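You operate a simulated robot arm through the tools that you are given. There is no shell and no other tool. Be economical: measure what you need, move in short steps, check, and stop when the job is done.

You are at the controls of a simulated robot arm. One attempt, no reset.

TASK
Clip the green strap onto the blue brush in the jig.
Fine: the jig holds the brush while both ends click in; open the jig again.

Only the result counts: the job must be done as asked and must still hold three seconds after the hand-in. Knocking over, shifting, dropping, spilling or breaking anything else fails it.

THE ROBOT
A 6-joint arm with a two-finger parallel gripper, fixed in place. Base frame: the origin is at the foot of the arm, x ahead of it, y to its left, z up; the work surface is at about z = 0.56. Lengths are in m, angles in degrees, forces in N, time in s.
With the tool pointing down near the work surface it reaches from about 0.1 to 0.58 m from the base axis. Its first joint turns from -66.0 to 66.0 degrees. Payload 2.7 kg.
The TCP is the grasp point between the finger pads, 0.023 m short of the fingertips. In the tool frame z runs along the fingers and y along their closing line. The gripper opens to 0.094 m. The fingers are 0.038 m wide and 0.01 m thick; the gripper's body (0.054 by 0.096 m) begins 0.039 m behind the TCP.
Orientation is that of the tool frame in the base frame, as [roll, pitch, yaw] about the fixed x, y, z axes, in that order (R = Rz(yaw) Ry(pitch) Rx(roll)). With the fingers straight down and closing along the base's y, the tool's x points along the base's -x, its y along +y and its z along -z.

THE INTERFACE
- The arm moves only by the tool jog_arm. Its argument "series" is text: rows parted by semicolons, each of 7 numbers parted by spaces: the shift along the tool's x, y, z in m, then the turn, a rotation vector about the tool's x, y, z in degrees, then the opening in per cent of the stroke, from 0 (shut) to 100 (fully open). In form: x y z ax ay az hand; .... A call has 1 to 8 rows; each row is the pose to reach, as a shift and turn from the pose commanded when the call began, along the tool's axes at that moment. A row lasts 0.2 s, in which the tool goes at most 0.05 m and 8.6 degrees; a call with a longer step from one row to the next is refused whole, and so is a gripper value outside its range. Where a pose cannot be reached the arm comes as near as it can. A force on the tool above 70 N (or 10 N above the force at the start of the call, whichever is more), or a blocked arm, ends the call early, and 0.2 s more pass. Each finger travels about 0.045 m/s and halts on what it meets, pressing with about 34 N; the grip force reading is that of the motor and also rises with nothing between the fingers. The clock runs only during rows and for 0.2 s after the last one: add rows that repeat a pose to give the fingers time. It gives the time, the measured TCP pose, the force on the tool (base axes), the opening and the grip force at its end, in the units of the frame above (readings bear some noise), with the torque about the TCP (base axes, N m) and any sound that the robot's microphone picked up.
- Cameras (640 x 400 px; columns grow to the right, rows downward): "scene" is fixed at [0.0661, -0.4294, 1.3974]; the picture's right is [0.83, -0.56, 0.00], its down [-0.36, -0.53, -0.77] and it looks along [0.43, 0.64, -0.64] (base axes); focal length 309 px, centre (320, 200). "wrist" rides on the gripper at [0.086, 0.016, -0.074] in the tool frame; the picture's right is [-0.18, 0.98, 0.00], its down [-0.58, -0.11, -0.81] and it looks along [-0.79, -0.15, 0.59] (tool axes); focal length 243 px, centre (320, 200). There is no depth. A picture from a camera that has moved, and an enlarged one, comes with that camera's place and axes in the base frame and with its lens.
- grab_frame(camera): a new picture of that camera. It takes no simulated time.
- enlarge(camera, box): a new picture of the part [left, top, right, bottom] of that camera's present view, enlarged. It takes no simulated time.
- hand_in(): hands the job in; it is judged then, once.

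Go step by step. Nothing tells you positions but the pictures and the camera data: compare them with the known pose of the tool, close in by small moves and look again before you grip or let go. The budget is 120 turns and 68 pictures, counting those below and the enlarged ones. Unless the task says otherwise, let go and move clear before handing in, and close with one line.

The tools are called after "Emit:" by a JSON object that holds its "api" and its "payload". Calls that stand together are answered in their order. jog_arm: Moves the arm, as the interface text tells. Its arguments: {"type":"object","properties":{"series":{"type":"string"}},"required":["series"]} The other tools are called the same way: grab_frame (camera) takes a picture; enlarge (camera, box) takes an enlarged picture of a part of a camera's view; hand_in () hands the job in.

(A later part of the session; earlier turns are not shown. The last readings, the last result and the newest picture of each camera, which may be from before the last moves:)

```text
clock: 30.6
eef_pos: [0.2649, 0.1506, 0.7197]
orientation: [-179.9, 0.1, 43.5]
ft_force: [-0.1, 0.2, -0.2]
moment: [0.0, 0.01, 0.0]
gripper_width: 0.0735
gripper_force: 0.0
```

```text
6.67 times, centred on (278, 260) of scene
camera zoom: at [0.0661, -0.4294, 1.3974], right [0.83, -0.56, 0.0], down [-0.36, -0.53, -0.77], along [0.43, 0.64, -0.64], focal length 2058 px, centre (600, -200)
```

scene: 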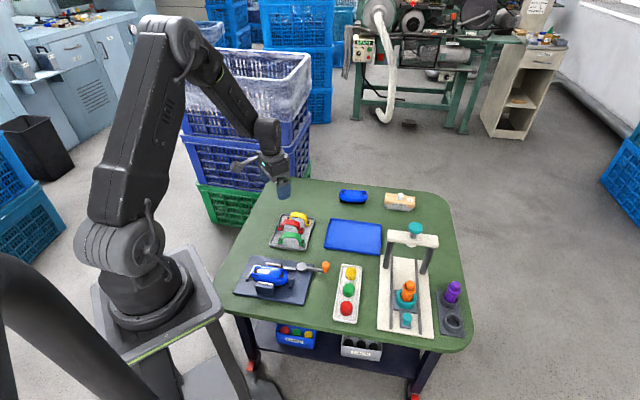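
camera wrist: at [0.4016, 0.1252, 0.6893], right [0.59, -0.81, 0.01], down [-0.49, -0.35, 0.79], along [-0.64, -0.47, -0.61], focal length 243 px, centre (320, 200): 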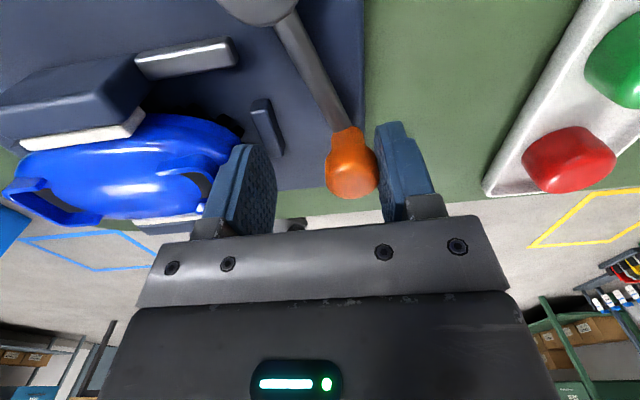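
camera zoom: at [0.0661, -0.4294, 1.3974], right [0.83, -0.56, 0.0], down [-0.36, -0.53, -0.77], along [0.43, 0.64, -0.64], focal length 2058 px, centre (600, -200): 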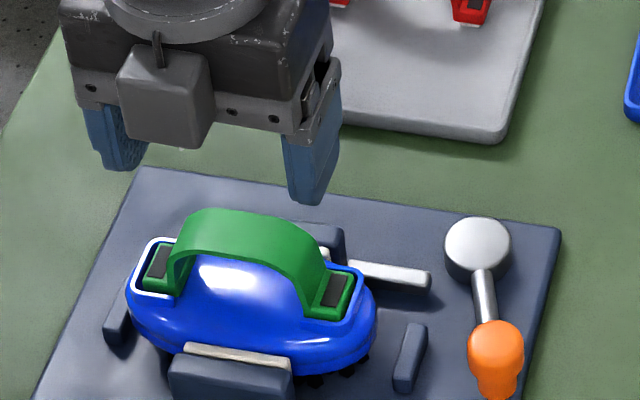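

Feet centre is about (0.2622, 0.150), with feet ±42 mm along the tool's y. I'll correct by ~2 mm and descend to just above the feet.

Emit:
{"api": "jog_arm", "payload": {"series": "-0.0018 -0.0017 0.03 0 0 0 80; -0.0018 -0.0017 0.055 0 0 0 80; -0.0018 -0.0017 0.066 0 0 0 80; -0.0018 -0.0017 0.066 0 0 0 80"}}

Emit:
{"api": "enlarge", "payload": {"camera": "scene", "box": [245, 250, 301, 285]}}

Emit:
{"api": "enlarge", "payload": {"camera": "wrist", "box": [160, 0, 480, 200]}}

```text
clock: 31.6
eef_pos: [0.2623, 0.1525, 0.6526]
orientation: [-180.0, 0.1, 43.6]
ft_force: [0.0, 0.0, 0.4]
moment: [0.04, -0.04, 0.0]
gripper_width: 0.0751
gripper_force: 0.1
```

```text
11.43 times, centred on (273, 268) of scene
camera zoom: at [0.0661, -0.4294, 1.3974], right [0.83, -0.56, 0.0], down [-0.36, -0.53, -0.77], along [0.43, 0.64, -0.64], focal length 3528 px, centre (857, -571)
```

zoom: 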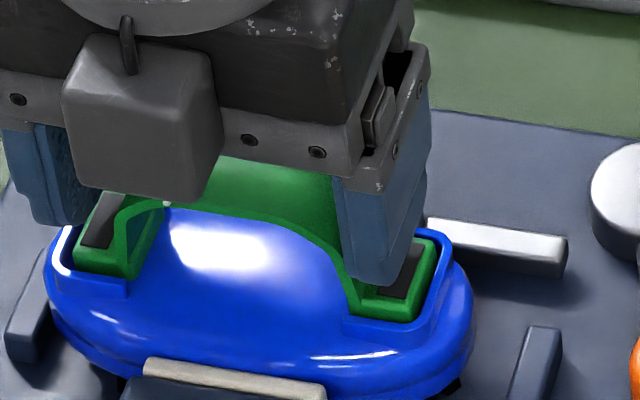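

```text
2.00 times, centred on (320, 100) of wrist
camera zoom: at [0.3353, 0.1997, 0.7291], right [0.54, -0.84, 0.0], down [-0.5, -0.32, 0.81], along [-0.68, -0.44, -0.59], focal length 485 px, centre (320, 400)
```

zoom: 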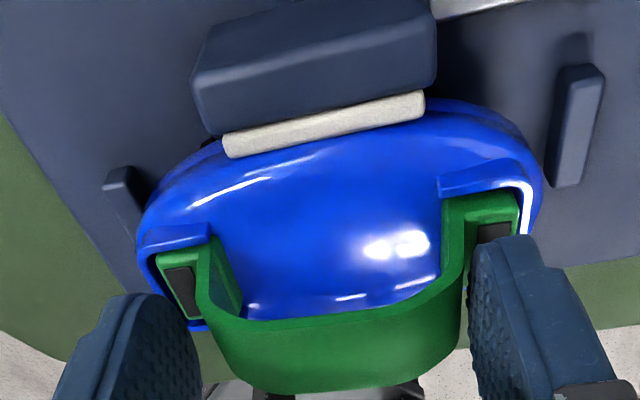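

Fingers sit about 3.5 mm short along the strap axis. I'll correct that and check again slightly lower.

Emit:
{"api": "jog_arm", "payload": {"series": "-0.001 0.0038 0 0 0 0 82; -0.001 0.0038 0.007 0 0 0 82; -0.001 0.0038 0.007 0 0 0 82"}}

Emit:
{"api": "enlarge", "payload": {"camera": "scene", "box": [245, 250, 301, 285]}}

Emit:
{"api": "enlarge", "payload": {"camera": "wrist", "box": [160, 50, 480, 250]}}

```text
clock: 32.4
eef_pos: [0.2641, 0.1491, 0.6468]
orientation: [-180.0, -0.1, 43.5]
ft_force: [0.6, 0.0, -0.2]
moment: [0.0, -0.04, 0.01]
gripper_width: 0.0771
gripper_force: 0.1
```

```text
11.43 times, centred on (273, 268) of scene
camera zoom: at [0.0661, -0.4294, 1.3974], right [0.83, -0.56, 0.0], down [-0.36, -0.53, -0.77], along [0.43, 0.64, -0.64], focal length 3528 px, centre (857, -571)
```

zoom: 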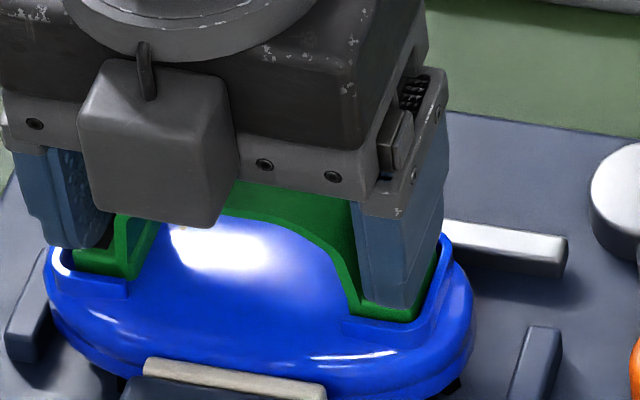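

```text
2.00 times, centred on (320, 150) of wrist
camera zoom: at [0.337, 0.1963, 0.7219], right [0.54, -0.84, 0.0], down [-0.5, -0.32, 0.81], along [-0.68, -0.44, -0.59], focal length 485 px, centre (320, 300)
```

zoom: 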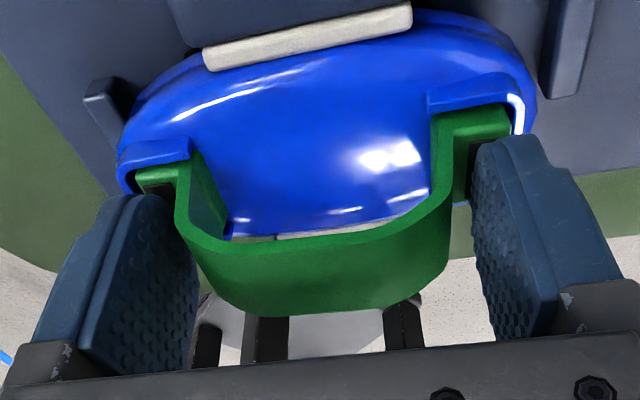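

Both fingertips are over the feet. Pressing down now.

Emit:
{"api": "jog_arm", "payload": {"series": "0 0 0.003 0 0 0 82; 0 0 0.006 0 0 0 82; 0 0 0.009 0 0 0 82; 0 0 0.011 0 0 0 82; 0 0 0.013 0 0 0 82"}}

Emit:
{"api": "enlarge", "payload": {"camera": "scene", "box": [245, 250, 301, 285]}}

```text
clock: 33.2
eef_pos: [0.2643, 0.1487, 0.6428]
orientation: [-179.9, -0.2, 43.5]
ft_force: [-6.2, -2.6, 31.3]
moment: [-1.05, -0.67, -0.11]
gripper_width: 0.076
gripper_force: 0.0
stopped in row 3: the force on the tool passed its limit at 83 N (the readings are from after the stop); the commanded pose is now the measured one
```

```text
11.43 times, centred on (273, 268) of scene
camera zoom: at [0.0657, -0.4296, 1.3974], right [0.83, -0.56, 0.0], down [-0.36, -0.53, -0.77], along [0.43, 0.64, -0.64], focal length 3528 px, centre (857, -571)
```

zoom: 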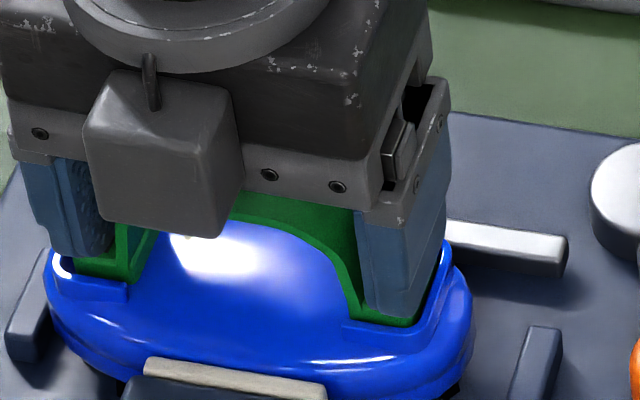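

Contact was mainly on the far foot with no click. I'll lift and inspect each foot's fit in its frame.

Emit:
{"api": "jog_arm", "payload": {"series": "0 0 -0.02 0 0 0 82; 0 0 -0.05 0 0 0 82; 0 0 -0.07 0 0 0 82; 0 0 -0.07 0 0 0 82"}}

Emit:
{"api": "enlarge", "payload": {"camera": "wrist", "box": [230, 10, 422, 130]}}

Emit:
{"api": "enlarge", "payload": {"camera": "scene", "box": [246, 258, 290, 285]}}

```text
clock: 34.2
eef_pos: [0.2669, 0.1478, 0.712]
orientation: [-180.0, -0.1, 43.6]
ft_force: [0.0, -0.5, 0.5]
moment: [0.01, -0.02, 0.01]
gripper_width: 0.0771
gripper_force: 0.0
```

```text
3.33 times, centred on (326, 70) of wrist
camera zoom: at [0.3391, 0.1951, 0.7876], right [0.54, -0.84, 0.0], down [-0.5, -0.32, 0.81], along [-0.68, -0.44, -0.59], focal length 809 px, centre (300, 633)
```

zoom: 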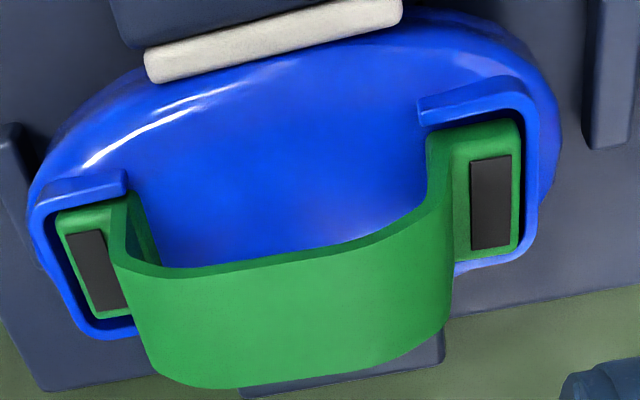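

```text
14.55 times, centred on (268, 272) of scene
camera zoom: at [0.0661, -0.4294, 1.3974], right [0.83, -0.56, 0.0], down [-0.36, -0.53, -0.77], along [0.43, 0.64, -0.64], focal length 4490 px, centre (1076, -840)
```

zoom: 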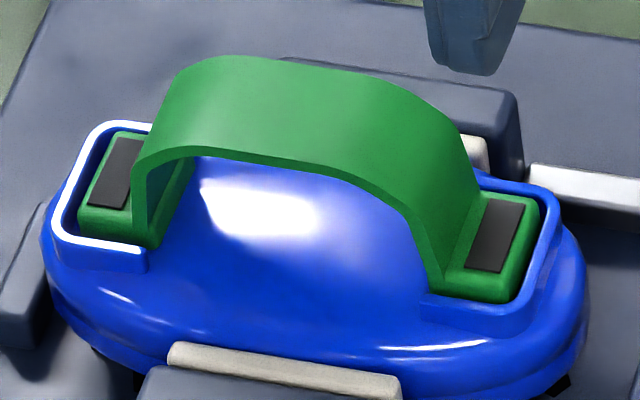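

The far foot sits about 2 mm toward the fixed jaw side of its frame. I'll rotate back, regrip the arch and correct it.

Emit:
{"api": "jog_arm", "payload": {"series": "0 -0.002 0 0 0 -8.5 70; 0 -0.004 0 0 0 -17 60; -0.0008 -0.005 0 0 0 -25.5 50; -0.0008 -0.005 0 0 0 -34 48; -0.0008 -0.005 0 0 0 -42.5 48; -0.0008 -0.005 0 0 0 -51 48; -0.0008 -0.005 0 0 0 -59.5 48; -0.0008 -0.005 0 0 0 -68 48"}}

Emit:
{"api": "jog_arm", "payload": {"series": "0 0 0 0 0 -8 48; 0 0 0 0 0 -16 48; 0 0 0 0 0 -22 48; 0 0 0 0 0 -22 48"}}

Emit:
{"api": "enlarge", "payload": {"camera": "wrist", "box": [230, 0, 422, 150]}}

```text
clock: 36.0
eef_pos: [0.2615, 0.1523, 0.7116]
orientation: [180.0, -0.1, 111.7]
ft_force: [0.2, -0.7, 0.4]
moment: [-0.01, 0.01, -0.02]
gripper_width: 0.045
gripper_force: 0.0
```

```text
clock: 37.0
eef_pos: [0.2613, 0.1533, 0.7106]
orientation: [179.9, -0.1, 133.7]
ft_force: [1.1, 0.2, 0.0]
moment: [0.0, -0.01, 0.01]
gripper_width: 0.0451
gripper_force: 0.1
```

```text
2.67 times, centred on (326, 75) of wrist
camera zoom: at [0.2126, 0.2259, 0.7866], right [0.84, 0.55, 0.0], down [0.32, -0.5, 0.81], along [0.44, -0.67, -0.59], focal length 647 px, centre (304, 533)
```

zoom: 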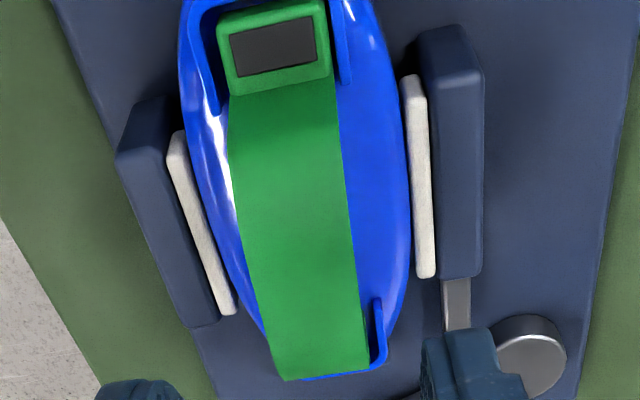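

Confirmed: the near foot is centred and the far foot is 2 mm off. I'll regrip, turn 1.4° with a small lift, then lower again.

Emit:
{"api": "jog_arm", "payload": {"series": "-0.0013 0 0.035 0 0 0 48; -0.0013 0 0.0636 0 0 0 48; -0.0013 0 0.0636 0 0 0 20; -0.0013 0 0.0636 0 0 0 0; -0.0013 0 0.0636 0 0 0 0; -0.0013 0 0.0636 0 0 0 0"}}

Emit:
{"api": "jog_arm", "payload": {"series": "0 0 -0.004 0 0 0 0; 0 0.001 -0.004 0 0 -1.5 0; 0 0.001 -0.001 0 0 -1.5 0; 0 0.001 0.001 0 0 -1.5 0; 0 0.001 0.003 0 0 -1.5 0; 0 0.001 0.003 0 0 -1.5 0"}}

Emit:
{"api": "enlarge", "payload": {"camera": "scene", "box": [246, 258, 290, 285]}}

```text
clock: 38.4
eef_pos: [0.2645, 0.151, 0.6464]
orientation: [179.8, 0.0, 133.6]
ft_force: [4.6, 2.6, -8.1]
moment: [0.13, -0.11, -0.04]
gripper_width: 0.0234
gripper_force: 34.6
```

```text
clock: 39.8
eef_pos: [0.2625, 0.1519, 0.6456]
orientation: [179.8, 0.0, 135.0]
ft_force: [-3.1, 8.4, 31.8]
moment: [0.02, -0.01, -0.3]
gripper_width: 0.0233
gripper_force: 33.3
```

```text
14.55 times, centred on (268, 272) of scene
camera zoom: at [0.0658, -0.4295, 1.3975], right [0.83, -0.56, 0.0], down [-0.36, -0.53, -0.77], along [0.43, 0.64, -0.64], focal length 4490 px, centre (1076, -840)
```

zoom: 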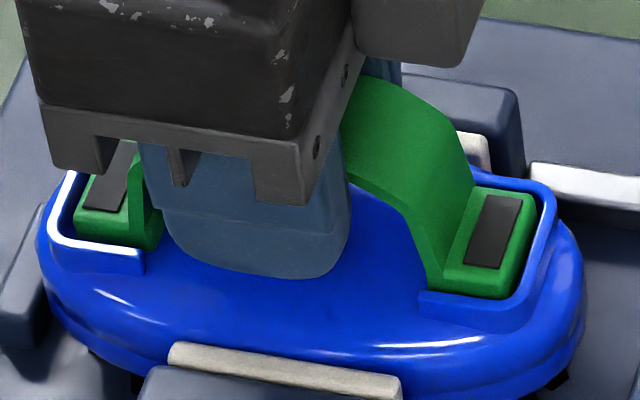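

Force is now balanced over both feet. I'll release, go up and press each foot with a fingertip again.

Emit:
{"api": "jog_arm", "payload": {"series": "0 0 -0.003 0 0 0 20; 0 0 -0.003 0 0 0 45; 0 0 -0.003 0 0 0 48; 0 0 -0.003 0 0 0 48; 0 0 -0.04 0 0 0 50; 0 0 -0.07 0 0 0 60; 0 0 -0.07 0 0 0 75"}}

Emit:
{"api": "jog_arm", "payload": {"series": "0 0 0 0 0 8.5 82; 0 0 0 0 0 17 82; 0 0 0 0 0 25.5 82; 0 0 0 0 0 34 82; 0 0 0 0 0 42.5 82; 0 0 0 0 0 51 82; 0 0 0 0 0 59.5 82; 0 0 0 0 0 68 82"}}

Emit:
{"api": "jog_arm", "payload": {"series": "0 0 0 0 0 8 82; 0 0 0 0 0 16 82; 0 0 0 0 0 23 82; 0 0 0 0 0 23 82"}}

Emit:
{"api": "enlarge", "payload": {"camera": "wrist", "box": [230, 10, 422, 130]}}

Emit:
{"api": "enlarge", "payload": {"camera": "scene", "box": [246, 258, 290, 285]}}

```text
clock: 41.4
eef_pos: [0.2622, 0.1519, 0.7148]
orientation: [179.9, 0.0, 135.1]
ft_force: [0.0, -0.1, 0.1]
moment: [0.0, 0.02, 0.01]
gripper_width: 0.0705
gripper_force: 0.0
```

```text
clock: 43.2
eef_pos: [0.263, 0.1525, 0.7146]
orientation: [180.0, -0.1, 66.8]
ft_force: [0.0, 0.2, 0.2]
moment: [-0.01, -0.02, 0.02]
gripper_width: 0.0771
gripper_force: 0.0
```

```text
clock: 44.2
eef_pos: [0.2634, 0.1525, 0.7147]
orientation: [-179.9, -0.1, 43.9]
ft_force: [0.3, 0.2, 0.2]
moment: [-0.03, -0.01, 0.0]
gripper_width: 0.077
gripper_force: 0.1
```

```text
3.33 times, centred on (326, 70) of wrist
camera zoom: at [0.3354, 0.2, 0.79], right [0.55, -0.84, 0.0], down [-0.5, -0.33, 0.8], along [-0.67, -0.44, -0.59], focal length 809 px, centre (300, 633)
```

zoom: 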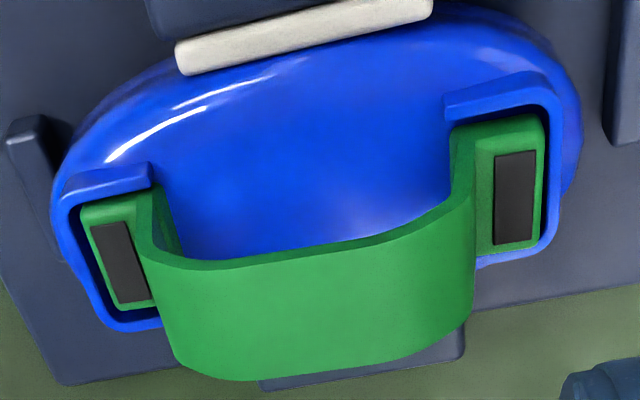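

```text
14.55 times, centred on (268, 272) of scene
camera zoom: at [0.0661, -0.4294, 1.3974], right [0.83, -0.56, 0.0], down [-0.36, -0.53, -0.77], along [0.43, 0.64, -0.64], focal length 4490 px, centre (1076, -840)
```

zoom: 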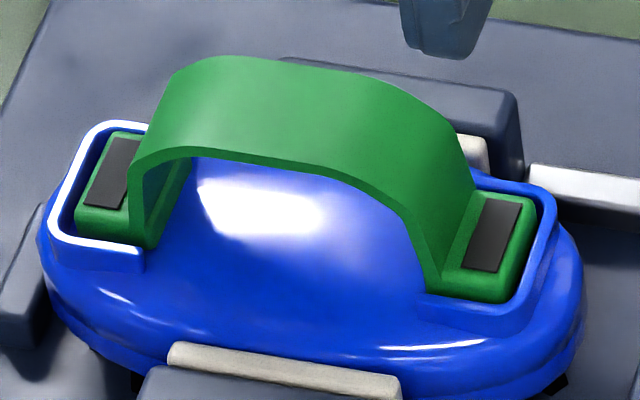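

Both feet are now centred, ±43 mm about a point 2 mm from the TCP. I'll press the far foot first with a 4° tilt, in 1 mm steps.

Emit:
{"api": "jog_arm", "payload": {"series": "-0.002 0.0031 0.03 2 0 0 82; -0.002 0.0031 0.055 4 0 0 82; -0.002 0.0031 0.0637 4 0 0 82; -0.002 0.0031 0.0637 4 0 0 82"}}

Emit:
{"api": "jog_arm", "payload": {"series": "0 0 0.001 0 0 0 82; 0 0 0.002 0 0 0 82; 0 0 0.003 0 0 0 82; 0 0 0.004 0 0 0 82; 0 0 0.005 0 0 0 82; 0 0 0.006 0 0 0 82; 0 0 0.007 0 0 0 82; 0 0 0.008 0 0 0 82"}}

```text
clock: 45.2
eef_pos: [0.2641, 0.1485, 0.6519]
orientation: [-176.1, -0.1, 44.0]
ft_force: [-0.3, 0.8, 0.2]
moment: [0.01, 0.0, 0.0]
gripper_width: 0.0768
gripper_force: 0.0
```

```text
clock: 47.0
eef_pos: [0.2647, 0.1495, 0.6444]
orientation: [-176.1, -0.2, 44.0]
ft_force: [-4.4, -8.8, 52.6]
moment: [-1.86, -1.45, -0.16]
gripper_width: 0.077
gripper_force: 0.1
```

52 N on the far foot, with no click yet. I'll push a little more.

Emit:
{"api": "jog_arm", "payload": {"series": "0 0 0.0005 0 0 0 82; 0 0 0.001 0 0 0 82; 0 0 0.0015 0 0 0 82; 0 0 0.002 0 0 0 82; 0 0 0.0025 0 0 0 82"}}

Emit:
{"api": "enlarge", "payload": {"camera": "scene", "box": [246, 258, 290, 285]}}

```text
clock: 47.7
eef_pos: [0.2638, 0.1497, 0.6447]
orientation: [-176.1, -0.4, 43.9]
ft_force: [-4.7, -5.8, 31.1]
moment: [-1.15, -0.82, -0.17]
gripper_width: 0.0761
gripper_force: 0.1
stopped in row 3: the force on the tool passed its limit at 72 N (the readings are from after the stop); the commanded pose is now the measured one
```

```text
14.55 times, centred on (268, 272) of scene
camera zoom: at [0.0658, -0.4296, 1.3974], right [0.83, -0.56, 0.0], down [-0.36, -0.53, -0.77], along [0.43, 0.64, -0.64], focal length 4490 px, centre (1076, -840)
```

zoom: 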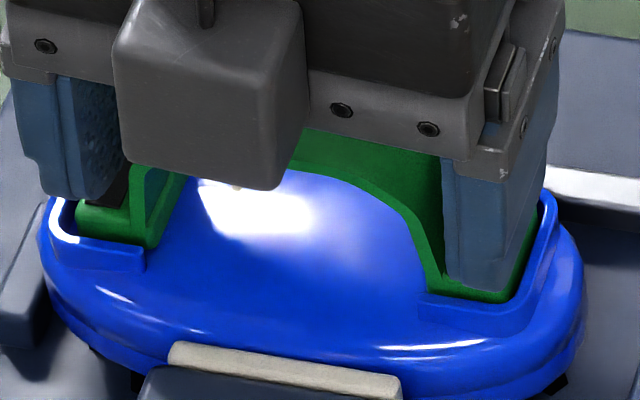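

No click at 72 N on the far foot. I'll try the near foot the same way.

Emit:
{"api": "jog_arm", "payload": {"series": "0 -0.001 -0.012 0 0 0 82; 0 -0.0032 -0.012 -8 0 0 82; 0 -0.0032 -0.006 -8 0 0 82; 0 -0.0032 -0.004 -8 0 0 82; 0 -0.0032 -0.003 -8 0 0 82; 0 -0.0032 -0.002 -8 0 0 82; 0 -0.0032 -0.001 -8 0 0 82; 0 -0.0032 0 -8 0 0 82"}}

Emit:
{"api": "jog_arm", "payload": {"series": "0 0 0.0007 0 0 0 82; 0 0 0.0014 0 0 0 82; 0 0 0.0021 0 0 0 82; 0 0 0.0028 0 0 0 82; 0 0 0.0035 0 0 0 82"}}

Emit:
{"api": "enlarge", "payload": {"camera": "scene", "box": [246, 258, 290, 285]}}

```text
clock: 49.5
eef_pos: [0.2612, 0.1517, 0.6438]
orientation: [175.9, -0.4, 43.9]
ft_force: [-0.5, 0.0, 0.5]
moment: [-0.01, 0.02, 0.02]
gripper_width: 0.077
gripper_force: 0.1
out of reach, approached as far as the arm can: row 2, 3, 4
```

```text
clock: 50.8
eef_pos: [0.263, 0.1525, 0.643]
orientation: [176.0, -0.4, 44.0]
ft_force: [-5.1, -1.8, 24.3]
moment: [0.64, 0.85, 0.09]
gripper_width: 0.0773
gripper_force: 0.5
stopped in row 5: the force on the tool passed its limit at 71 N (the readings are from after the stop); the commanded pose is now the measured one
```

```text
14.55 times, centred on (268, 272) of scene
camera zoom: at [0.0659, -0.4296, 1.3974], right [0.83, -0.56, 0.0], down [-0.36, -0.53, -0.77], along [0.43, 0.64, -0.64], focal length 4490 px, centre (1076, -840)
```

zoom: 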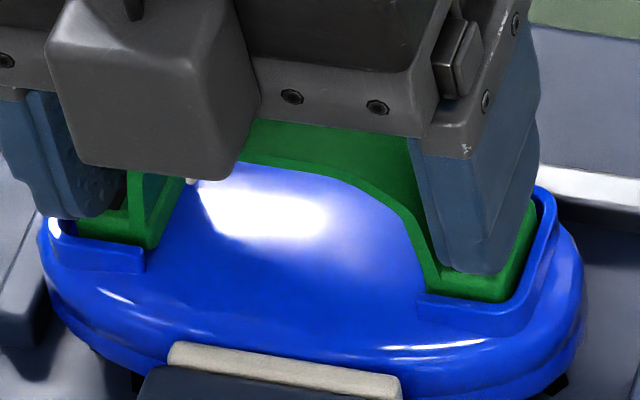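

Comparing the two views, the feet sit below the frame rims, so the wide fingertips were resting on the rims. I'll lift and tilt the tool about the strap axis so that only a fingertip corner presses into each frame.

Emit:
{"api": "jog_arm", "payload": {"series": "0 0 -0.02 0 0 0 82; 0 0 -0.05 4 0 0 82; 0 0 -0.055 4 0 0 82; 0 0 -0.055 4 0 0 82"}}

Emit:
{"api": "jog_arm", "payload": {"series": "0 0 0 0 8.4 0 82; 0 0 0 0 16.8 0 82; 0 0 0 0 25 0 82; 0 0 0 0 25 0 82; 0 0 0 0 25 0 82"}}

Emit:
{"api": "grab_frame", "payload": {"camera": "wrist"}}

```text
clock: 51.8
eef_pos: [0.2597, 0.1549, 0.6959]
orientation: [180.0, -0.3, 44.0]
ft_force: [0.5, -0.1, -0.2]
moment: [0.02, 0.02, 0.03]
gripper_width: 0.077
gripper_force: 0.2
```

```text
clock: 53.0
eef_pos: [0.258, 0.1536, 0.6955]
orientation: [-180.0, -25.4, 44.0]
ft_force: [0.1, -0.1, -0.1]
moment: [-0.03, 0.02, 0.0]
gripper_width: 0.0773
gripper_force: 0.1
out of reach, approached as far as the arm can: row 1
```

```text
11 pictures are left
camera wrist: at [0.302, 0.1744, 0.8011], right [0.56, -0.82, -0.08], down [-0.7, -0.53, 0.48], along [-0.44, -0.21, -0.87], focal length 243 px, centre (320, 200)
```

wrist: 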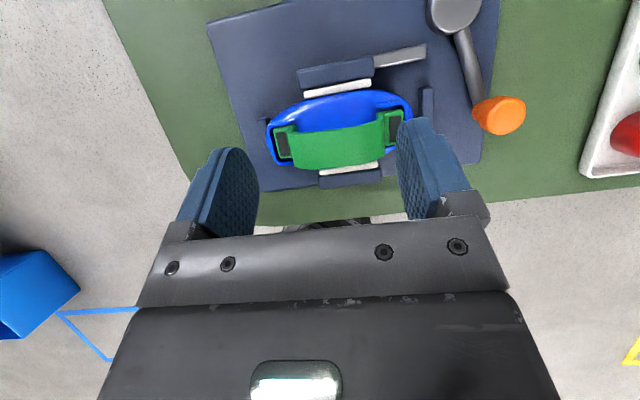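

A nearly top-down view. I'll enlarge the brush to measure the foot positions.

Emit:
{"api": "enlarge", "payload": {"camera": "wrist", "box": [250, 75, 442, 195]}}

```text
3.33 times, centred on (346, 135) of wrist
camera zoom: at [0.302, 0.1744, 0.8011], right [0.56, -0.82, -0.08], down [-0.7, -0.53, 0.48], along [-0.44, -0.21, -0.87], focal length 809 px, centre (233, 417)
```

zoom: 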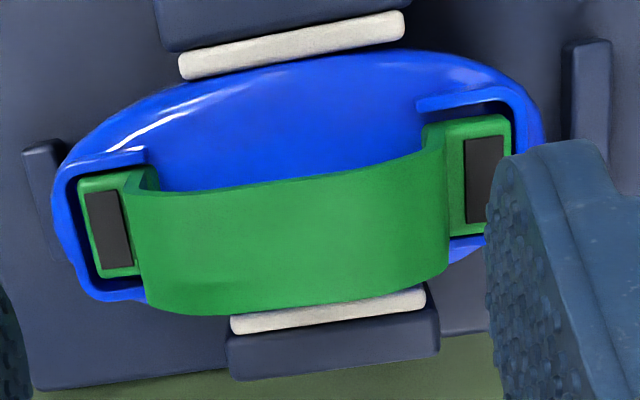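

Feet are centred and the mid-point is about (0.2624, 0.151). I'll move so the finger corners sit over the feet, 12 mm above contact.

Emit:
{"api": "jog_arm", "payload": {"series": "-0.0074 0.0025 0.0214 0 0 0 82; -0.0148 0.0049 0.0428 0 0 0 82; -0.0148 0.0049 0.0428 0 0 0 82"}}

Emit:
{"api": "enlarge", "payload": {"camera": "scene", "box": [246, 256, 290, 283]}}

```text
clock: 53.8
eef_pos: [0.2682, 0.1547, 0.6526]
orientation: [-180.0, -25.4, 43.9]
ft_force: [0.8, -0.2, -0.5]
moment: [0.01, 0.03, -0.01]
gripper_width: 0.0772
gripper_force: 0.1
```

```text
14.55 times, centred on (268, 270) of scene
camera zoom: at [0.0661, -0.4294, 1.3974], right [0.83, -0.56, 0.0], down [-0.36, -0.53, -0.77], along [0.43, 0.64, -0.64], focal length 4490 px, centre (1076, -811)
```

zoom: 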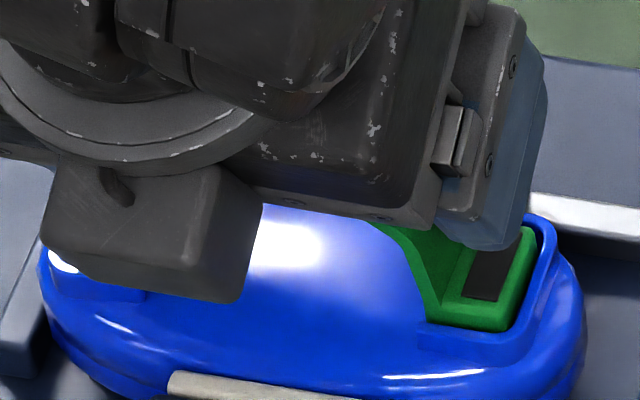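

Finger corner lines up with the far foot. I'll lower straight down in 1.5 mm steps.

Emit:
{"api": "jog_arm", "payload": {"series": "-0.0006 0 0.0014 0 0 0 82; -0.0013 0 0.0027 0 0 0 82; -0.0019 0 0.0041 0 0 0 82; -0.0026 0 0.0054 0 0 0 82; -0.0032 0 0.0068 0 0 0 82; -0.0039 0 0.0081 0 0 0 82; -0.0045 0 0.0095 0 0 0 82; -0.0051 0 0.0108 0 0 0 82"}}

```text
clock: 55.0
eef_pos: [0.2661, 0.1543, 0.6482]
orientation: [180.0, -25.8, 44.2]
ft_force: [-5.0, -7.3, 29.7]
moment: [-1.24, -0.54, -0.32]
gripper_width: 0.0775
gripper_force: 0.6
stopped in row 5: the force on the tool passed its limit at 78 N (the readings are from after the stop); the commanded pose is now the measured one
```

Again a firm stop at the same height without a click. I need a precise top view to check alignment, so I'll lift, open wide and tilt until the wrist camera looks straight down.

Emit:
{"api": "jog_arm", "payload": {"series": "0.0107 0 -0.0226 0 0 0 90; 0.0215 0 -0.0452 0 0 0 100; 0.0257 0 -0.0542 0 8 0 100; 0.0257 0 -0.0542 0 16 0 100; 0.0257 0 -0.0542 0 22 0 100; 0.0257 0 -0.0542 0 22 0 100"}}

Emit:
{"api": "enlarge", "payload": {"camera": "wrist", "box": [240, 110, 400, 210]}}

```text
clock: 56.4
eef_pos: [0.2661, 0.1558, 0.7079]
orientation: [179.9, -47.6, 44.3]
ft_force: [0.2, 0.0, 0.0]
moment: [-0.01, -0.02, 0.05]
gripper_width: 0.0937
gripper_force: 0.1
```

```text
4.00 times, centred on (320, 160) of wrist
camera zoom: at [0.2785, 0.1456, 0.822], right [0.59, -0.79, -0.13], down [-0.79, -0.61, 0.11], along [-0.17, 0.04, -0.98], focal length 970 px, centre (320, 360)
```

zoom: 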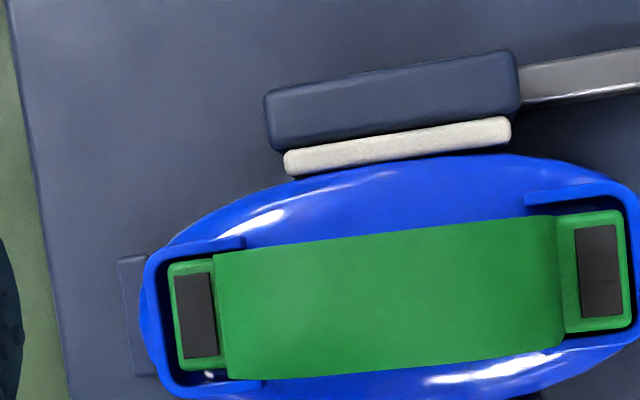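

Very useful view. One more with the right end fully in frame.

Emit:
{"api": "enlarge", "payload": {"camera": "wrist", "box": [265, 145, 425, 225]}}

```text
4.00 times, centred on (345, 185) of wrist
camera zoom: at [0.2785, 0.1456, 0.822], right [0.59, -0.79, -0.13], down [-0.79, -0.61, 0.11], along [-0.17, 0.04, -0.98], focal length 970 px, centre (220, 260)
```

zoom: 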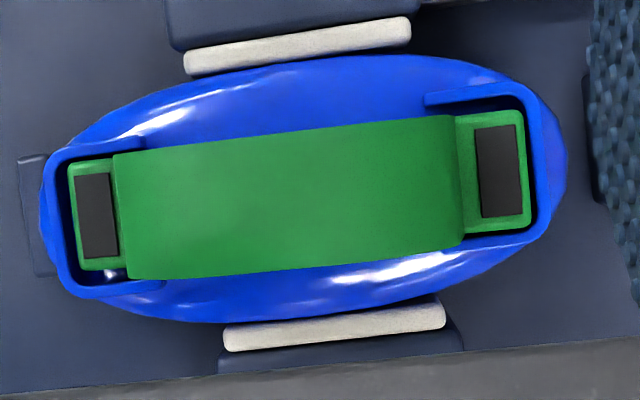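

From above, the strap is about 1° clockwise of the frames, with each foot ~0.8 mm off in opposite directions. I'll untilt, regrip at yaw 134.4° and work it in with small motions under load.

Emit:
{"api": "jog_arm", "payload": {"series": "0 0 0 0 -8 0 90; 0 0 0 0 -16 0 80; 0 0 0 0 -24 0 70; 0 0 0 0 -32 0 60; 0 0 0 0 -40 0 50; 0 0 0 0 -47.6 0 48; 0 0 0 0 -47.6 0 48"}}

Emit:
{"api": "jog_arm", "payload": {"series": "0 0 -0.01 0 0 -8.5 48; 0 0 -0.01 0 0 -17 48; 0 0 -0.01 0 0 -25.5 48; 0 0 -0.01 0 0 -34 48; 0 0 -0.01 0 0 -42.5 48; 0 0 -0.01 0 0 -51 48; 0 0 -0.01 0 0 -59.5 48; 0 0 -0.01 0 0 -68 48"}}

Emit:
{"api": "jog_arm", "payload": {"series": "0 0 0 0 0 -8 48; 0 0 0 0 0 -16 48; 0 0 0 0 0 -22.1 48; 0 0 0 0 0 -22.1 48"}}

```text
clock: 58.0
eef_pos: [0.2662, 0.1554, 0.7076]
orientation: [179.7, 0.0, 44.1]
ft_force: [-0.7, 0.2, -0.2]
moment: [-0.01, -0.03, 0.02]
gripper_width: 0.045
gripper_force: 0.1
```

```text
clock: 59.8
eef_pos: [0.267, 0.1535, 0.7156]
orientation: [179.7, 0.4, 112.3]
ft_force: [0.6, 0.1, -0.3]
moment: [-0.02, 0.02, -0.05]
gripper_width: 0.0451
gripper_force: 0.0
```

```text
clock: 60.8
eef_pos: [0.2667, 0.1531, 0.7159]
orientation: [-180.0, 0.4, 134.3]
ft_force: [-0.5, -0.5, 1.0]
moment: [-0.01, -0.01, 0.02]
gripper_width: 0.045
gripper_force: 0.0
```

Emit:
{"api": "jog_arm", "payload": {"series": "0.0016 -0.0044 0.03 0 0 0 48; 0.0016 -0.0044 0.06 0 0 0 48; 0.0016 -0.0044 0.0694 0 0 0 48; 0.0016 -0.0044 0.0694 0 0 0 20; 0.0016 -0.0044 0.0694 0 0 0 0; 0.0016 -0.0044 0.0694 0 0 0 0; 0.0016 -0.0044 0.0694 0 0 0 0"}}

Emit:
{"api": "jog_arm", "payload": {"series": "0 0 -0.001 0 0 0 0; 0 0 -0.002 0 0 0 0; 0 0 -0.002 0 0 0 0"}}

```text
clock: 62.4
eef_pos: [0.2633, 0.1532, 0.6479]
orientation: [-179.9, 0.1, 134.1]
ft_force: [-5.1, -6.7, 1.2]
moment: [-0.21, 0.14, -0.25]
gripper_width: 0.023
gripper_force: 33.7
```

```text
clock: 63.2
eef_pos: [0.2625, 0.1538, 0.65]
orientation: [179.9, 0.1, 134.2]
ft_force: [-4.3, -0.9, -6.2]
moment: [-0.01, 0.17, -0.26]
gripper_width: 0.0234
gripper_force: 33.7
```

Lifting 2 mm meets 6 N of resistance. I'll lift a bit more to see whether an end is already held.

Emit:
{"api": "jog_arm", "payload": {"series": "0 0 -0.001 0 0 0 0; 0 0 -0.002 0 0 0 0; 0 0 -0.002 0 0 0 0"}}

```text
clock: 64.0
eef_pos: [0.2636, 0.1526, 0.6514]
orientation: [180.0, 0.1, 134.3]
ft_force: [-2.5, 1.0, -5.7]
moment: [0.18, 0.08, -0.3]
gripper_width: 0.0231
gripper_force: 33.7
```

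Emit:
{"api": "jog_arm", "payload": {"series": "0 0 -0.002 0 0 0 0; 0 0 -0.004 0 0 0 0; 0 0 -0.006 0 0 0 0; 0 0 -0.006 0 0 0 0"}}

Emit:
{"api": "enlarge", "payload": {"camera": "scene", "box": [246, 256, 290, 283]}}

```text
clock: 65.0
eef_pos: [0.2629, 0.1521, 0.6571]
orientation: [179.9, 0.2, 134.1]
ft_force: [5.2, -3.0, -5.2]
moment: [-0.15, -0.26, -0.31]
gripper_width: 0.0231
gripper_force: 33.7
```

```text
14.55 times, centred on (268, 270) of scene
camera zoom: at [0.0663, -0.4295, 1.3974], right [0.83, -0.56, 0.0], down [-0.36, -0.53, -0.77], along [0.43, 0.64, -0.64], focal length 4490 px, centre (1076, -811)
```

zoom: 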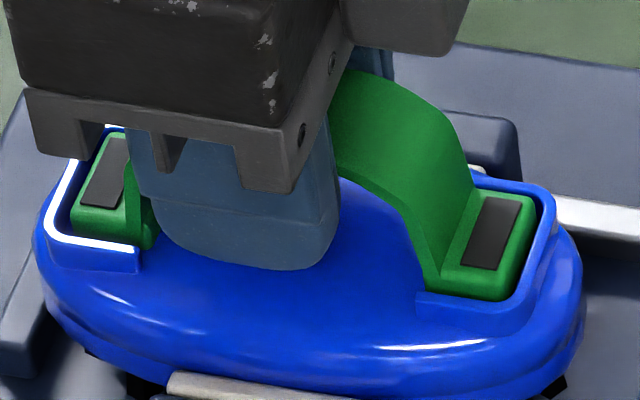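

The brush came up with the strap by ~8 mm, so the strap is already attached and the clamp is letting it slide. I'll lower it straight back into the jig and press lightly.

Emit:
{"api": "jog_arm", "payload": {"series": "0 0 0.003 0 0 0 0; 0 0 0.006 0 0 0 0; 0 0 0.009 0 0 0 0; 0 0 0.0105 0 0 0 0; 0 0 0.0115 0 0 0 0; 0 0 0.0115 0 0 0 0"}}

Emit:
{"api": "enlarge", "payload": {"camera": "scene", "box": [246, 256, 290, 283]}}

```text
clock: 66.4
eef_pos: [0.262, 0.1525, 0.6461]
orientation: [179.9, 0.1, 134.2]
ft_force: [-2.0, 0.4, 31.9]
moment: [0.14, 0.1, -0.38]
gripper_width: 0.0228
gripper_force: 33.9
```

```text
14.55 times, centred on (268, 270) of scene
camera zoom: at [0.0658, -0.4296, 1.3974], right [0.83, -0.56, 0.0], down [-0.36, -0.53, -0.77], along [0.43, 0.64, -0.64], focal length 4490 px, centre (1076, -811)
```

zoom: 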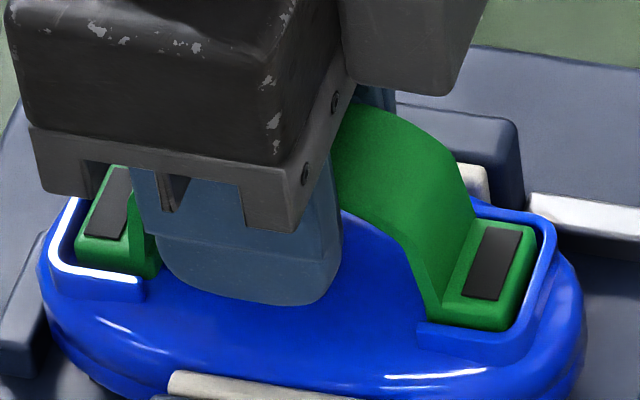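

The brush is back in place and the feet never moved in their frames, which fits a latched strap. To be sure of the near end, I'll release and press both feet once more with the fingertip corners.

Emit:
{"api": "jog_arm", "payload": {"series": "0 0 -0.002 0 0 0 20; 0 0 -0.002 0 0 0 45; 0 0 -0.002 0 0 0 48; 0 0 -0.002 0 0 0 48; 0 0 -0.04 0 0 0 50; 0 0 -0.065 0 0 0 60; 0 0 -0.065 0 0 0 75"}}

Emit:
{"api": "jog_arm", "payload": {"series": "0 0 0 0 0 8.5 82; 0 0 0 0 0 17 82; 0 0 0 0 0 25.5 82; 0 0 0 0 0 34 82; 0 0 0 0 0 42.5 82; 0 0 0 0 0 51 82; 0 0 0 0 0 59.5 82; 0 0 0 0 0 68 82"}}

Emit:
{"api": "jog_arm", "payload": {"series": "0 0 0 0 0 8 82; 0 0 0 0 0 16 82; 0 0 0 0 0 22.4 82; 0 0 0 0 0 22.4 82"}}

Emit:
{"api": "jog_arm", "payload": {"series": "0 0 0 0 8.4 0 82; 0 0 0 0 16.8 0 82; 0 0 0 0 25 0 82; 0 0 0 0 25 0 82; 0 0 0 0 25 0 82"}}

```text
clock: 68.0
eef_pos: [0.2604, 0.1548, 0.7119]
orientation: [-180.0, 0.1, 134.2]
ft_force: [-0.1, 0.3, -0.4]
moment: [0.0, 0.01, -0.02]
gripper_width: 0.0707
gripper_force: 0.1
```

```text
clock: 69.8
eef_pos: [0.2623, 0.1539, 0.711]
orientation: [179.9, 0.1, 66.0]
ft_force: [0.1, -0.2, -0.4]
moment: [0.03, -0.01, -0.02]
gripper_width: 0.0772
gripper_force: 0.0
```

```text
clock: 70.8
eef_pos: [0.263, 0.1525, 0.7116]
orientation: [179.9, 0.0, 43.8]
ft_force: [-0.2, -0.3, 0.1]
moment: [0.01, -0.02, -0.01]
gripper_width: 0.0771
gripper_force: 0.0
```

```text
clock: 72.0
eef_pos: [0.264, 0.1515, 0.7101]
orientation: [179.9, -25.1, 43.8]
ft_force: [-0.3, 0.0, 0.1]
moment: [-0.02, 0.0, 0.0]
gripper_width: 0.0771
gripper_force: 0.0
```

Emit:
{"api": "jog_arm", "payload": {"series": "-0.0089 -0.0011 0.0256 -1.5 0 0 82; -0.0178 -0.0022 0.0513 -3 0 0 82; -0.0178 -0.0022 0.0513 -3 0 0 82"}}

Emit:
{"api": "jog_arm", "payload": {"series": "-0.0004 0 0.0009 0 0 0 82; -0.0008 0 0.0018 0 0 0 82; -0.0013 0 0.0027 0 0 0 82; -0.0017 0 0.0036 0 0 0 82; -0.0021 0 0.0045 0 0 0 82; -0.0025 0 0.0054 0 0 0 82; -0.003 0 0.0063 0 0 0 82; -0.0034 0 0.0072 0 0 0 82"}}

```text
clock: 72.8
eef_pos: [0.2725, 0.1453, 0.6555]
orientation: [177.8, -25.3, 43.8]
ft_force: [-6.9, 6.6, 3.7]
moment: [0.22, 0.34, -0.03]
gripper_width: 0.0808
gripper_force: 4.1
out of reach, approached as far as the arm can: row 2, 3
```

```text
clock: 74.6
eef_pos: [0.277, 0.1434, 0.6505]
orientation: [177.6, -25.2, 43.9]
ft_force: [-4.7, 4.4, 5.1]
moment: [0.26, 0.28, -0.01]
gripper_width: 0.0803
gripper_force: 3.5
out of reach, approached as far as the arm can: row 4, 5, 6, 7, 8
```

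The roll put the arm at a reach limit and the finger drifted against the strap leg. I'll back off straight up.

Emit:
{"api": "jog_arm", "payload": {"series": "0 -0.006 0 0 0 0 84; 0.0085 -0.006 -0.018 1.5 0 0 84; 0.017 -0.004 -0.036 3 0 0 84; 0.024 0 -0.054 3 0 0 84; 0.024 0 -0.054 3 0 0 84"}}

Emit:
{"api": "enlarge", "payload": {"camera": "scene", "box": [230, 240, 326, 300]}}

```text
clock: 75.8
eef_pos: [0.275, 0.1469, 0.7096]
orientation: [180.0, -25.0, 43.7]
ft_force: [0.4, -0.1, 0.2]
moment: [-0.01, -0.01, 0.0]
gripper_width: 0.0793
gripper_force: 0.0
out of reach, approached as far as the arm can: row 1
```

```text
6.67 times, centred on (278, 270) of scene
camera zoom: at [0.0661, -0.4294, 1.3974], right [0.83, -0.56, 0.0], down [-0.36, -0.53, -0.77], along [0.43, 0.64, -0.64], focal length 2058 px, centre (600, -267)
```

zoom: 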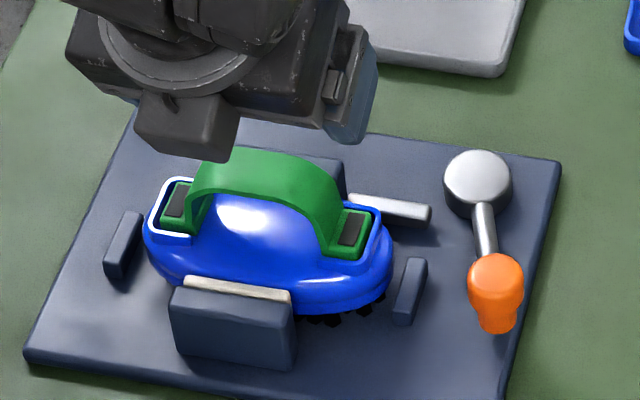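

The strap and brush slid together ~7 mm at about 10 N, so they move as one unit but the clamp is not really tight. I'll regrip, slide the brush back to its place, then tighten the lever further.

Emit:
{"api": "jog_arm", "payload": {"series": "0 0 0 0 -8.4 0 70; 0 0 0 0 -16.8 0 55; 0 0 0 0 -25 0 48; 0 0 0 0 -25 0 48"}}

Emit:
{"api": "jog_arm", "payload": {"series": "0 0 -0.005 0 0 -8.5 48; 0 0 -0.005 0 0 -17 48; 0 0 -0.005 0 0 -25.5 48; 0 0 -0.005 0 0 -34 48; 0 0 -0.005 0 0 -42.5 48; 0 0 -0.005 0 0 -51 48; 0 0 -0.005 0 0 -59.5 48; 0 0 -0.005 0 0 -68 48"}}

Emit:
{"api": "jog_arm", "payload": {"series": "0 0 0 0 0 -8 48; 0 0 0 0 0 -16 48; 0 0 0 0 0 -22 48; 0 0 0 0 0 -22 48"}}

```text
clock: 76.8
eef_pos: [0.2739, 0.1446, 0.7096]
orientation: [179.6, 0.0, 43.7]
ft_force: [-0.1, -0.8, -0.1]
moment: [-0.01, -0.01, 0.01]
gripper_width: 0.0449
gripper_force: 0.0
```

```text
clock: 78.6
eef_pos: [0.2748, 0.1443, 0.7153]
orientation: [179.8, 0.5, 112.0]
ft_force: [0.2, 0.1, -0.5]
moment: [-0.04, 0.0, 0.03]
gripper_width: 0.0451
gripper_force: 0.1
```

```text
clock: 79.6
eef_pos: [0.2744, 0.1453, 0.7135]
orientation: [179.9, 0.5, 133.9]
ft_force: [-0.7, -0.1, -0.1]
moment: [0.02, 0.0, 0.0]
gripper_width: 0.0451
gripper_force: 0.1
```

Emit:
{"api": "jog_arm", "payload": {"series": "0.0056 -0.0044 0.03 0 0 0 48; 0.0056 -0.0044 0.06 0 0 0 48; 0.0056 -0.0044 0.066 0 0 0 48; 0.0056 -0.0044 0.066 0 0 0 20; 0.0056 -0.0044 0.066 0 0 0 0; 0.0056 -0.0044 0.066 0 0 0 0; 0.0056 -0.0044 0.066 0 0 0 0"}}

Emit:
{"api": "jog_arm", "payload": {"series": "0.002 0 0 0 0 0 0; 0.004 0 0 0 0 0 0; 0.006 0 0 0 0 0 0; 0.007 0 0 0 0 0 0; 0.007 0 0 0 0 0 0"}}

```text
clock: 81.2
eef_pos: [0.2682, 0.1464, 0.6489]
orientation: [179.8, 0.2, 133.8]
ft_force: [3.5, 6.4, -8.1]
moment: [0.25, -0.07, -0.17]
gripper_width: 0.0229
gripper_force: 34.2
```

```text
clock: 82.4
eef_pos: [0.2642, 0.1505, 0.6497]
orientation: [179.9, 0.1, 133.7]
ft_force: [12.9, -4.6, 11.2]
moment: [-0.42, -0.3, -0.1]
gripper_width: 0.0233
gripper_force: 33.9
```

Brush is back near its place. I'll release and go to the lever with shut fingers, so the stiff side of the fingers pushes the knob.

Emit:
{"api": "jog_arm", "payload": {"series": "0 0 0 0 0 0 25; 0 0 0 0 0 0 48; 0 0 0 0 0 0 48; 0 0 -0.035 0 0 0 48; 0 0 -0.065 0 0 0 30; -0.045 0.003 -0.065 0 0 -8 0; -0.09 0.006 -0.065 0 0 -16 0; -0.135 0.01 -0.065 0 0 -16 0"}}

Emit:
{"api": "grab_frame", "payload": {"camera": "wrist"}}

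```text
clock: 84.2
eef_pos: [0.346, 0.0564, 0.7089]
orientation: [-178.8, 2.0, 150.0]
ft_force: [-0.3, -0.3, -0.2]
moment: [-0.02, 0.01, -0.01]
gripper_width: 0.0002
gripper_force: 34.0
out of reach, approached as far as the arm can: row 6, 7, 8
```

```text
3 pictures are left
camera wrist: at [0.2775, 0.1163, 0.7811], right [0.65, 0.76, -0.02], down [0.43, -0.36, 0.83], along [0.62, -0.55, -0.56], focal length 243 px, centre (320, 200)
```

wrist: 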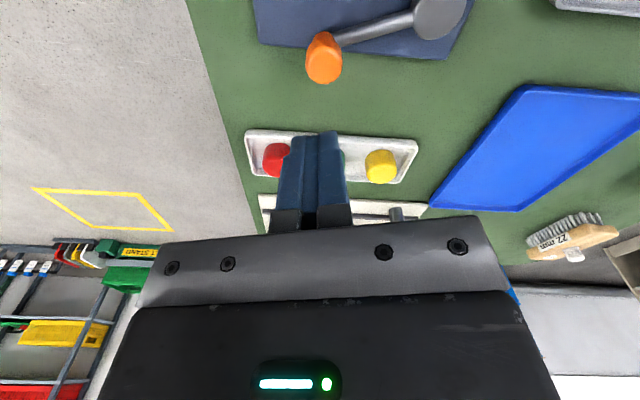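

The 150° yaw is near a limit there. I'll turn back to 134° and move to the SE side of the knob.

Emit:
{"api": "jog_arm", "payload": {"series": "-0.008 -0.002 0 0 0 8 0; -0.0159 -0.0035 0 0 0 16 0; -0.0159 -0.0035 0 0 0 16 0; -0.0159 -0.0035 0 0 0 16 0"}}

```text
clock: 85.2
eef_pos: [0.3457, 0.0435, 0.7014]
orientation: [-179.4, 1.9, 133.8]
ft_force: [0.6, -0.3, -0.1]
moment: [0.0, -0.03, -0.04]
gripper_width: 0.0
gripper_force: 34.1
out of reach, approached as far as the arm can: row 1, 2, 3
```

Emit:
{"api": "jog_arm", "payload": {"series": "-0.009 0.013 0 0 0 0 0; -0.0175 0.0262 0 0 0 0 0; -0.0175 0.0262 0 0 0 0 0; -0.0175 0.0262 0 0 0 0 0"}}

```text
clock: 86.2
eef_pos: [0.3712, 0.0457, 0.6978]
orientation: [-179.2, 2.9, 133.8]
ft_force: [0.0, -0.6, -0.5]
moment: [-0.02, 0.04, 0.01]
gripper_width: 0.0
gripper_force: 34.4
out of reach, approached as far as the arm can: row 1, 2
```

Emit:
{"api": "jog_arm", "payload": {"series": "-0.002 0.003 0.02 0 1.5 0 0; -0.002 0.005 0.04 0 2.9 0 0; -0.002 0.005 0.055 0 2.9 0 0; -0.002 0.005 0.055 0 2.9 0 0"}}

```text
clock: 87.2
eef_pos: [0.3639, 0.0473, 0.6426]
orientation: [-178.6, 1.5, 134.0]
ft_force: [-0.1, 0.2, 0.0]
moment: [0.0, -0.01, 0.01]
gripper_width: 0.0
gripper_force: 33.5
out of reach, approached as far as the arm can: row 1, 2, 3
```

This wrist pose is near a limit here. I'll use the earlier good yaw of about 65° instead, fingers shut, from above.

Emit:
{"api": "jog_arm", "payload": {"series": "0 0 -0.03 0 0 8.5 0; 0 0 -0.04 0 0 17 0; 0 0 -0.04 0 0 25.5 0; 0 0 -0.04 0 0 34 0; 0 0 -0.04 0 0 42.5 0; 0 0 -0.04 0 0 51 0; 0 0 -0.04 0 0 59.5 0; 0 0 -0.04 0 0 68 0"}}

```text
clock: 89.0
eef_pos: [0.3626, 0.0494, 0.6786]
orientation: [178.7, 2.1, 65.7]
ft_force: [0.9, -0.1, 0.1]
moment: [0.01, 0.02, 0.01]
gripper_width: 0.0001
gripper_force: 34.2
out of reach, approached as far as the arm can: row 1, 2, 3, 4, 5, 6, 7, 8
```

Emit:
{"api": "jog_arm", "payload": {"series": "0 0.005 0 1.3 2.1 0 0; 0 0.01 0 1.3 2.1 0 0; 0 0.01 0 1.3 2.1 0 0; 0 0.01 0 1.3 2.1 0 0"}}

```text
clock: 90.0
eef_pos: [0.3573, 0.0409, 0.6715]
orientation: [178.4, 1.5, 65.8]
ft_force: [0.3, 0.1, -1.1]
moment: [-0.03, -0.01, -0.02]
gripper_width: 0.0
gripper_force: 33.9
out of reach, approached as far as the arm can: row 1, 2, 3
```

The arm is stuck against some joint limit. I'll back up to an easy, higher pose and check that it levels properly.

Emit:
{"api": "jog_arm", "payload": {"series": "0 0 -0.03 0 0 0 0; 0.01 -0.03 -0.06 0 0 0 0; 0.02 -0.06 -0.08 0 0 0 0; 0.02 -0.06 -0.08 0 0 0 0; 0.02 -0.06 -0.08 0 0 0 0"}}

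```text
clock: 91.2
eef_pos: [0.3112, 0.083, 0.7482]
orientation: [178.5, 1.2, 65.7]
ft_force: [0.3, -0.3, -0.4]
moment: [0.0, 0.0, -0.02]
gripper_width: 0.0
gripper_force: 34.2
out of reach, approached as far as the arm can: row 1, 2, 3, 4
```

Emit:
{"api": "jog_arm", "payload": {"series": "0 0 0 1.5 1.2 0 0; 0 0 0 1.5 1.2 0 0; 0 0 0 1.5 1.2 0 0"}}

```text
clock: 92.0
eef_pos: [0.3074, 0.0824, 0.7478]
orientation: [176.2, 0.6, 65.7]
ft_force: [0.5, 0.4, 0.3]
moment: [0.02, 0.01, 0.03]
gripper_width: 0.0
gripper_force: 33.8
out of reach, approached as far as the arm can: row 1
```

The limit behaves like a wrist joint bound on reaching outwards with the tool vertical. Leaning the tool outwards should relieve it, so I'll try a 20° outward lean here.

Emit:
{"api": "jog_arm", "payload": {"series": "0 0 0 -5.5 3.8 0 0; 0 0 0 -11 7.5 0 0; 0 0 0 -16.5 11.3 0 0; 0 0 0 -16.5 11.3 0 0; 0 0 0 -16.5 11.3 0 0"}}

```text
clock: 93.2
eef_pos: [0.3317, 0.0789, 0.7628]
orientation: [165.5, -12.8, 67.3]
ft_force: [-0.2, 0.4, 0.2]
moment: [0.0, 0.0, 0.02]
gripper_width: 0.0
gripper_force: 33.9
out of reach, approached as far as the arm can: row 1, 3, 4, 5
```

Emit:
{"api": "jog_arm", "payload": {"series": "0 0 0 -6.6 4.5 0 0; 0 0 0 -13.2 9 0 0; 0 0 0 -19.8 13.5 0 0; 0 0 0 -26.4 18 0 0; 0 0 0 -26.4 18 0 0; 0 0 0 -26.4 18 0 0"}}

```text
clock: 94.6
eef_pos: [0.3332, 0.0489, 0.7619]
orientation: [135.0, -28.0, 76.9]
ft_force: [0.0, 0.2, -0.6]
moment: [-0.01, 0.02, 0.02]
gripper_width: 0.0
gripper_force: 34.1
out of reach, approached as far as the arm can: row 1, 2, 3, 4, 5, 6
```

Emit:
{"api": "jog_arm", "payload": {"series": "0 0 0 6.2 -4.2 0 0; 0 0 0 12.3 -8.4 0 0; 0 0 0 18.5 -12.6 0 0; 0 0 0 24.6 -16.8 0 0; 0 0 0 30.8 -21 0 0; 0 0 0 37 -25.2 0 0; 0 0 0 42.9 -29.3 0 0; 0 0 0 42.9 -29.3 0 0"}}

```text
clock: 96.4
eef_pos: [0.2994, 0.0585, 0.7598]
orientation: [176.3, -11.4, 66.4]
ft_force: [0.2, 0.7, -0.4]
moment: [0.01, -0.01, -0.04]
gripper_width: 0.0
gripper_force: 33.8
out of reach, approached as far as the arm can: row 1, 2, 6, 7
```

The arm's behaviour is odd, so I'll spend one picture on the whole scene to see its configuration.

Emit:
{"api": "grab_frame", "payload": {"camera": "scene"}}

```text
2 pictures are left
```

scene: 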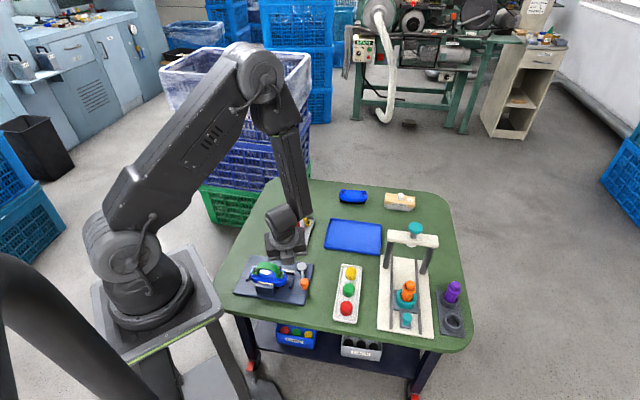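

The forearm hangs vertical here, so the wrist is near its singularity, which explains the flips. I'll lean the tool sideways and move outwards to get the wrist round to its normal side.

Emit:
{"api": "jog_arm", "payload": {"series": "0 0 0 4.5 6.6 0 0; 0 0 0 9.1 13.2 0 0; 0 0 0 9.1 13.2 0 0; 0.014 0.02 0 9.1 13.2 0 0; 0.028 0.041 0 9.1 13.2 0 0; 0.042 0.061 0 9.1 13.2 0 0; 0.057 0.082 0 9.1 13.2 0 0; 0.057 0.082 0 9.1 13.2 0 0"}}

```text
clock: 98.2
eef_pos: [0.4309, 0.0675, 0.7602]
orientation: [-169.0, -14.3, 64.4]
ft_force: [0.5, -0.6, 0.0]
moment: [0.01, 0.02, 0.0]
gripper_width: 0.0001
gripper_force: 33.9
out of reach, approached as far as the arm can: row 1
```

That worked. Now levelling the tool.

Emit:
{"api": "jog_arm", "payload": {"series": "0 0 0 -3.7 -4.8 0 0; 0 0 0 -7.3 -9.5 0 0; 0 0 0 -11 -14.3 0 0; 0 0 0 -11 -14.3 0 0; 0 0 0 -11 -14.3 0 0"}}

```text
clock: 99.4
eef_pos: [0.4292, 0.068, 0.7617]
orientation: [179.7, -0.1, 65.7]
ft_force: [0.7, 0.6, 0.0]
moment: [0.02, 0.02, -0.01]
gripper_width: 0.0
gripper_force: 34.3
```

Level and in the normal configuration. Now to the SE side of the knob and down with fingers shut.

Emit:
{"api": "jog_arm", "payload": {"series": "-0.02 -0.021 0.01 0 0 0 0; -0.0417 -0.0428 0.03 0 0 0 0; -0.0417 -0.0428 0.07 0 0 0 0; -0.0417 -0.0428 0.11 0 0 0 0; -0.0417 -0.0428 0.14 0 0 0 0; -0.0417 -0.0428 0.153 0 0 0 0; -0.0417 -0.0428 0.153 0 0 0 0"}}

```text
clock: 101.0
eef_pos: [0.3734, 0.0463, 0.6096]
orientation: [179.7, -0.1, 65.7]
ft_force: [-0.9, 0.3, 0.3]
moment: [0.0, 0.02, 0.01]
gripper_width: 0.0
gripper_force: 33.4
```

Emit:
{"api": "jog_arm", "payload": {"series": "0 -0.005 0 0 0 0 0; 0 -0.009 0 0 0 0 0; 0 -0.012 0 0 0 0 0; 0 -0.014 0 0 0 0 0; 0 -0.016 0 0 0 0 0; 0 -0.018 0 0 0 0 0; 0 -0.02 0 0 0 0 0; 0 -0.022 0 0 0 0 0"}}

```text
clock: 102.4
eef_pos: [0.3675, 0.0527, 0.6106]
orientation: [178.9, -0.9, 65.0]
ft_force: [13.9, -14.2, -1.6]
moment: [-0.05, -0.05, 0.15]
gripper_width: 0.0
gripper_force: 34.2
stopped in row 7: the force on the tool passed its limit at 72 N (the readings are from after the stop); the commanded pose is now the measured one
```

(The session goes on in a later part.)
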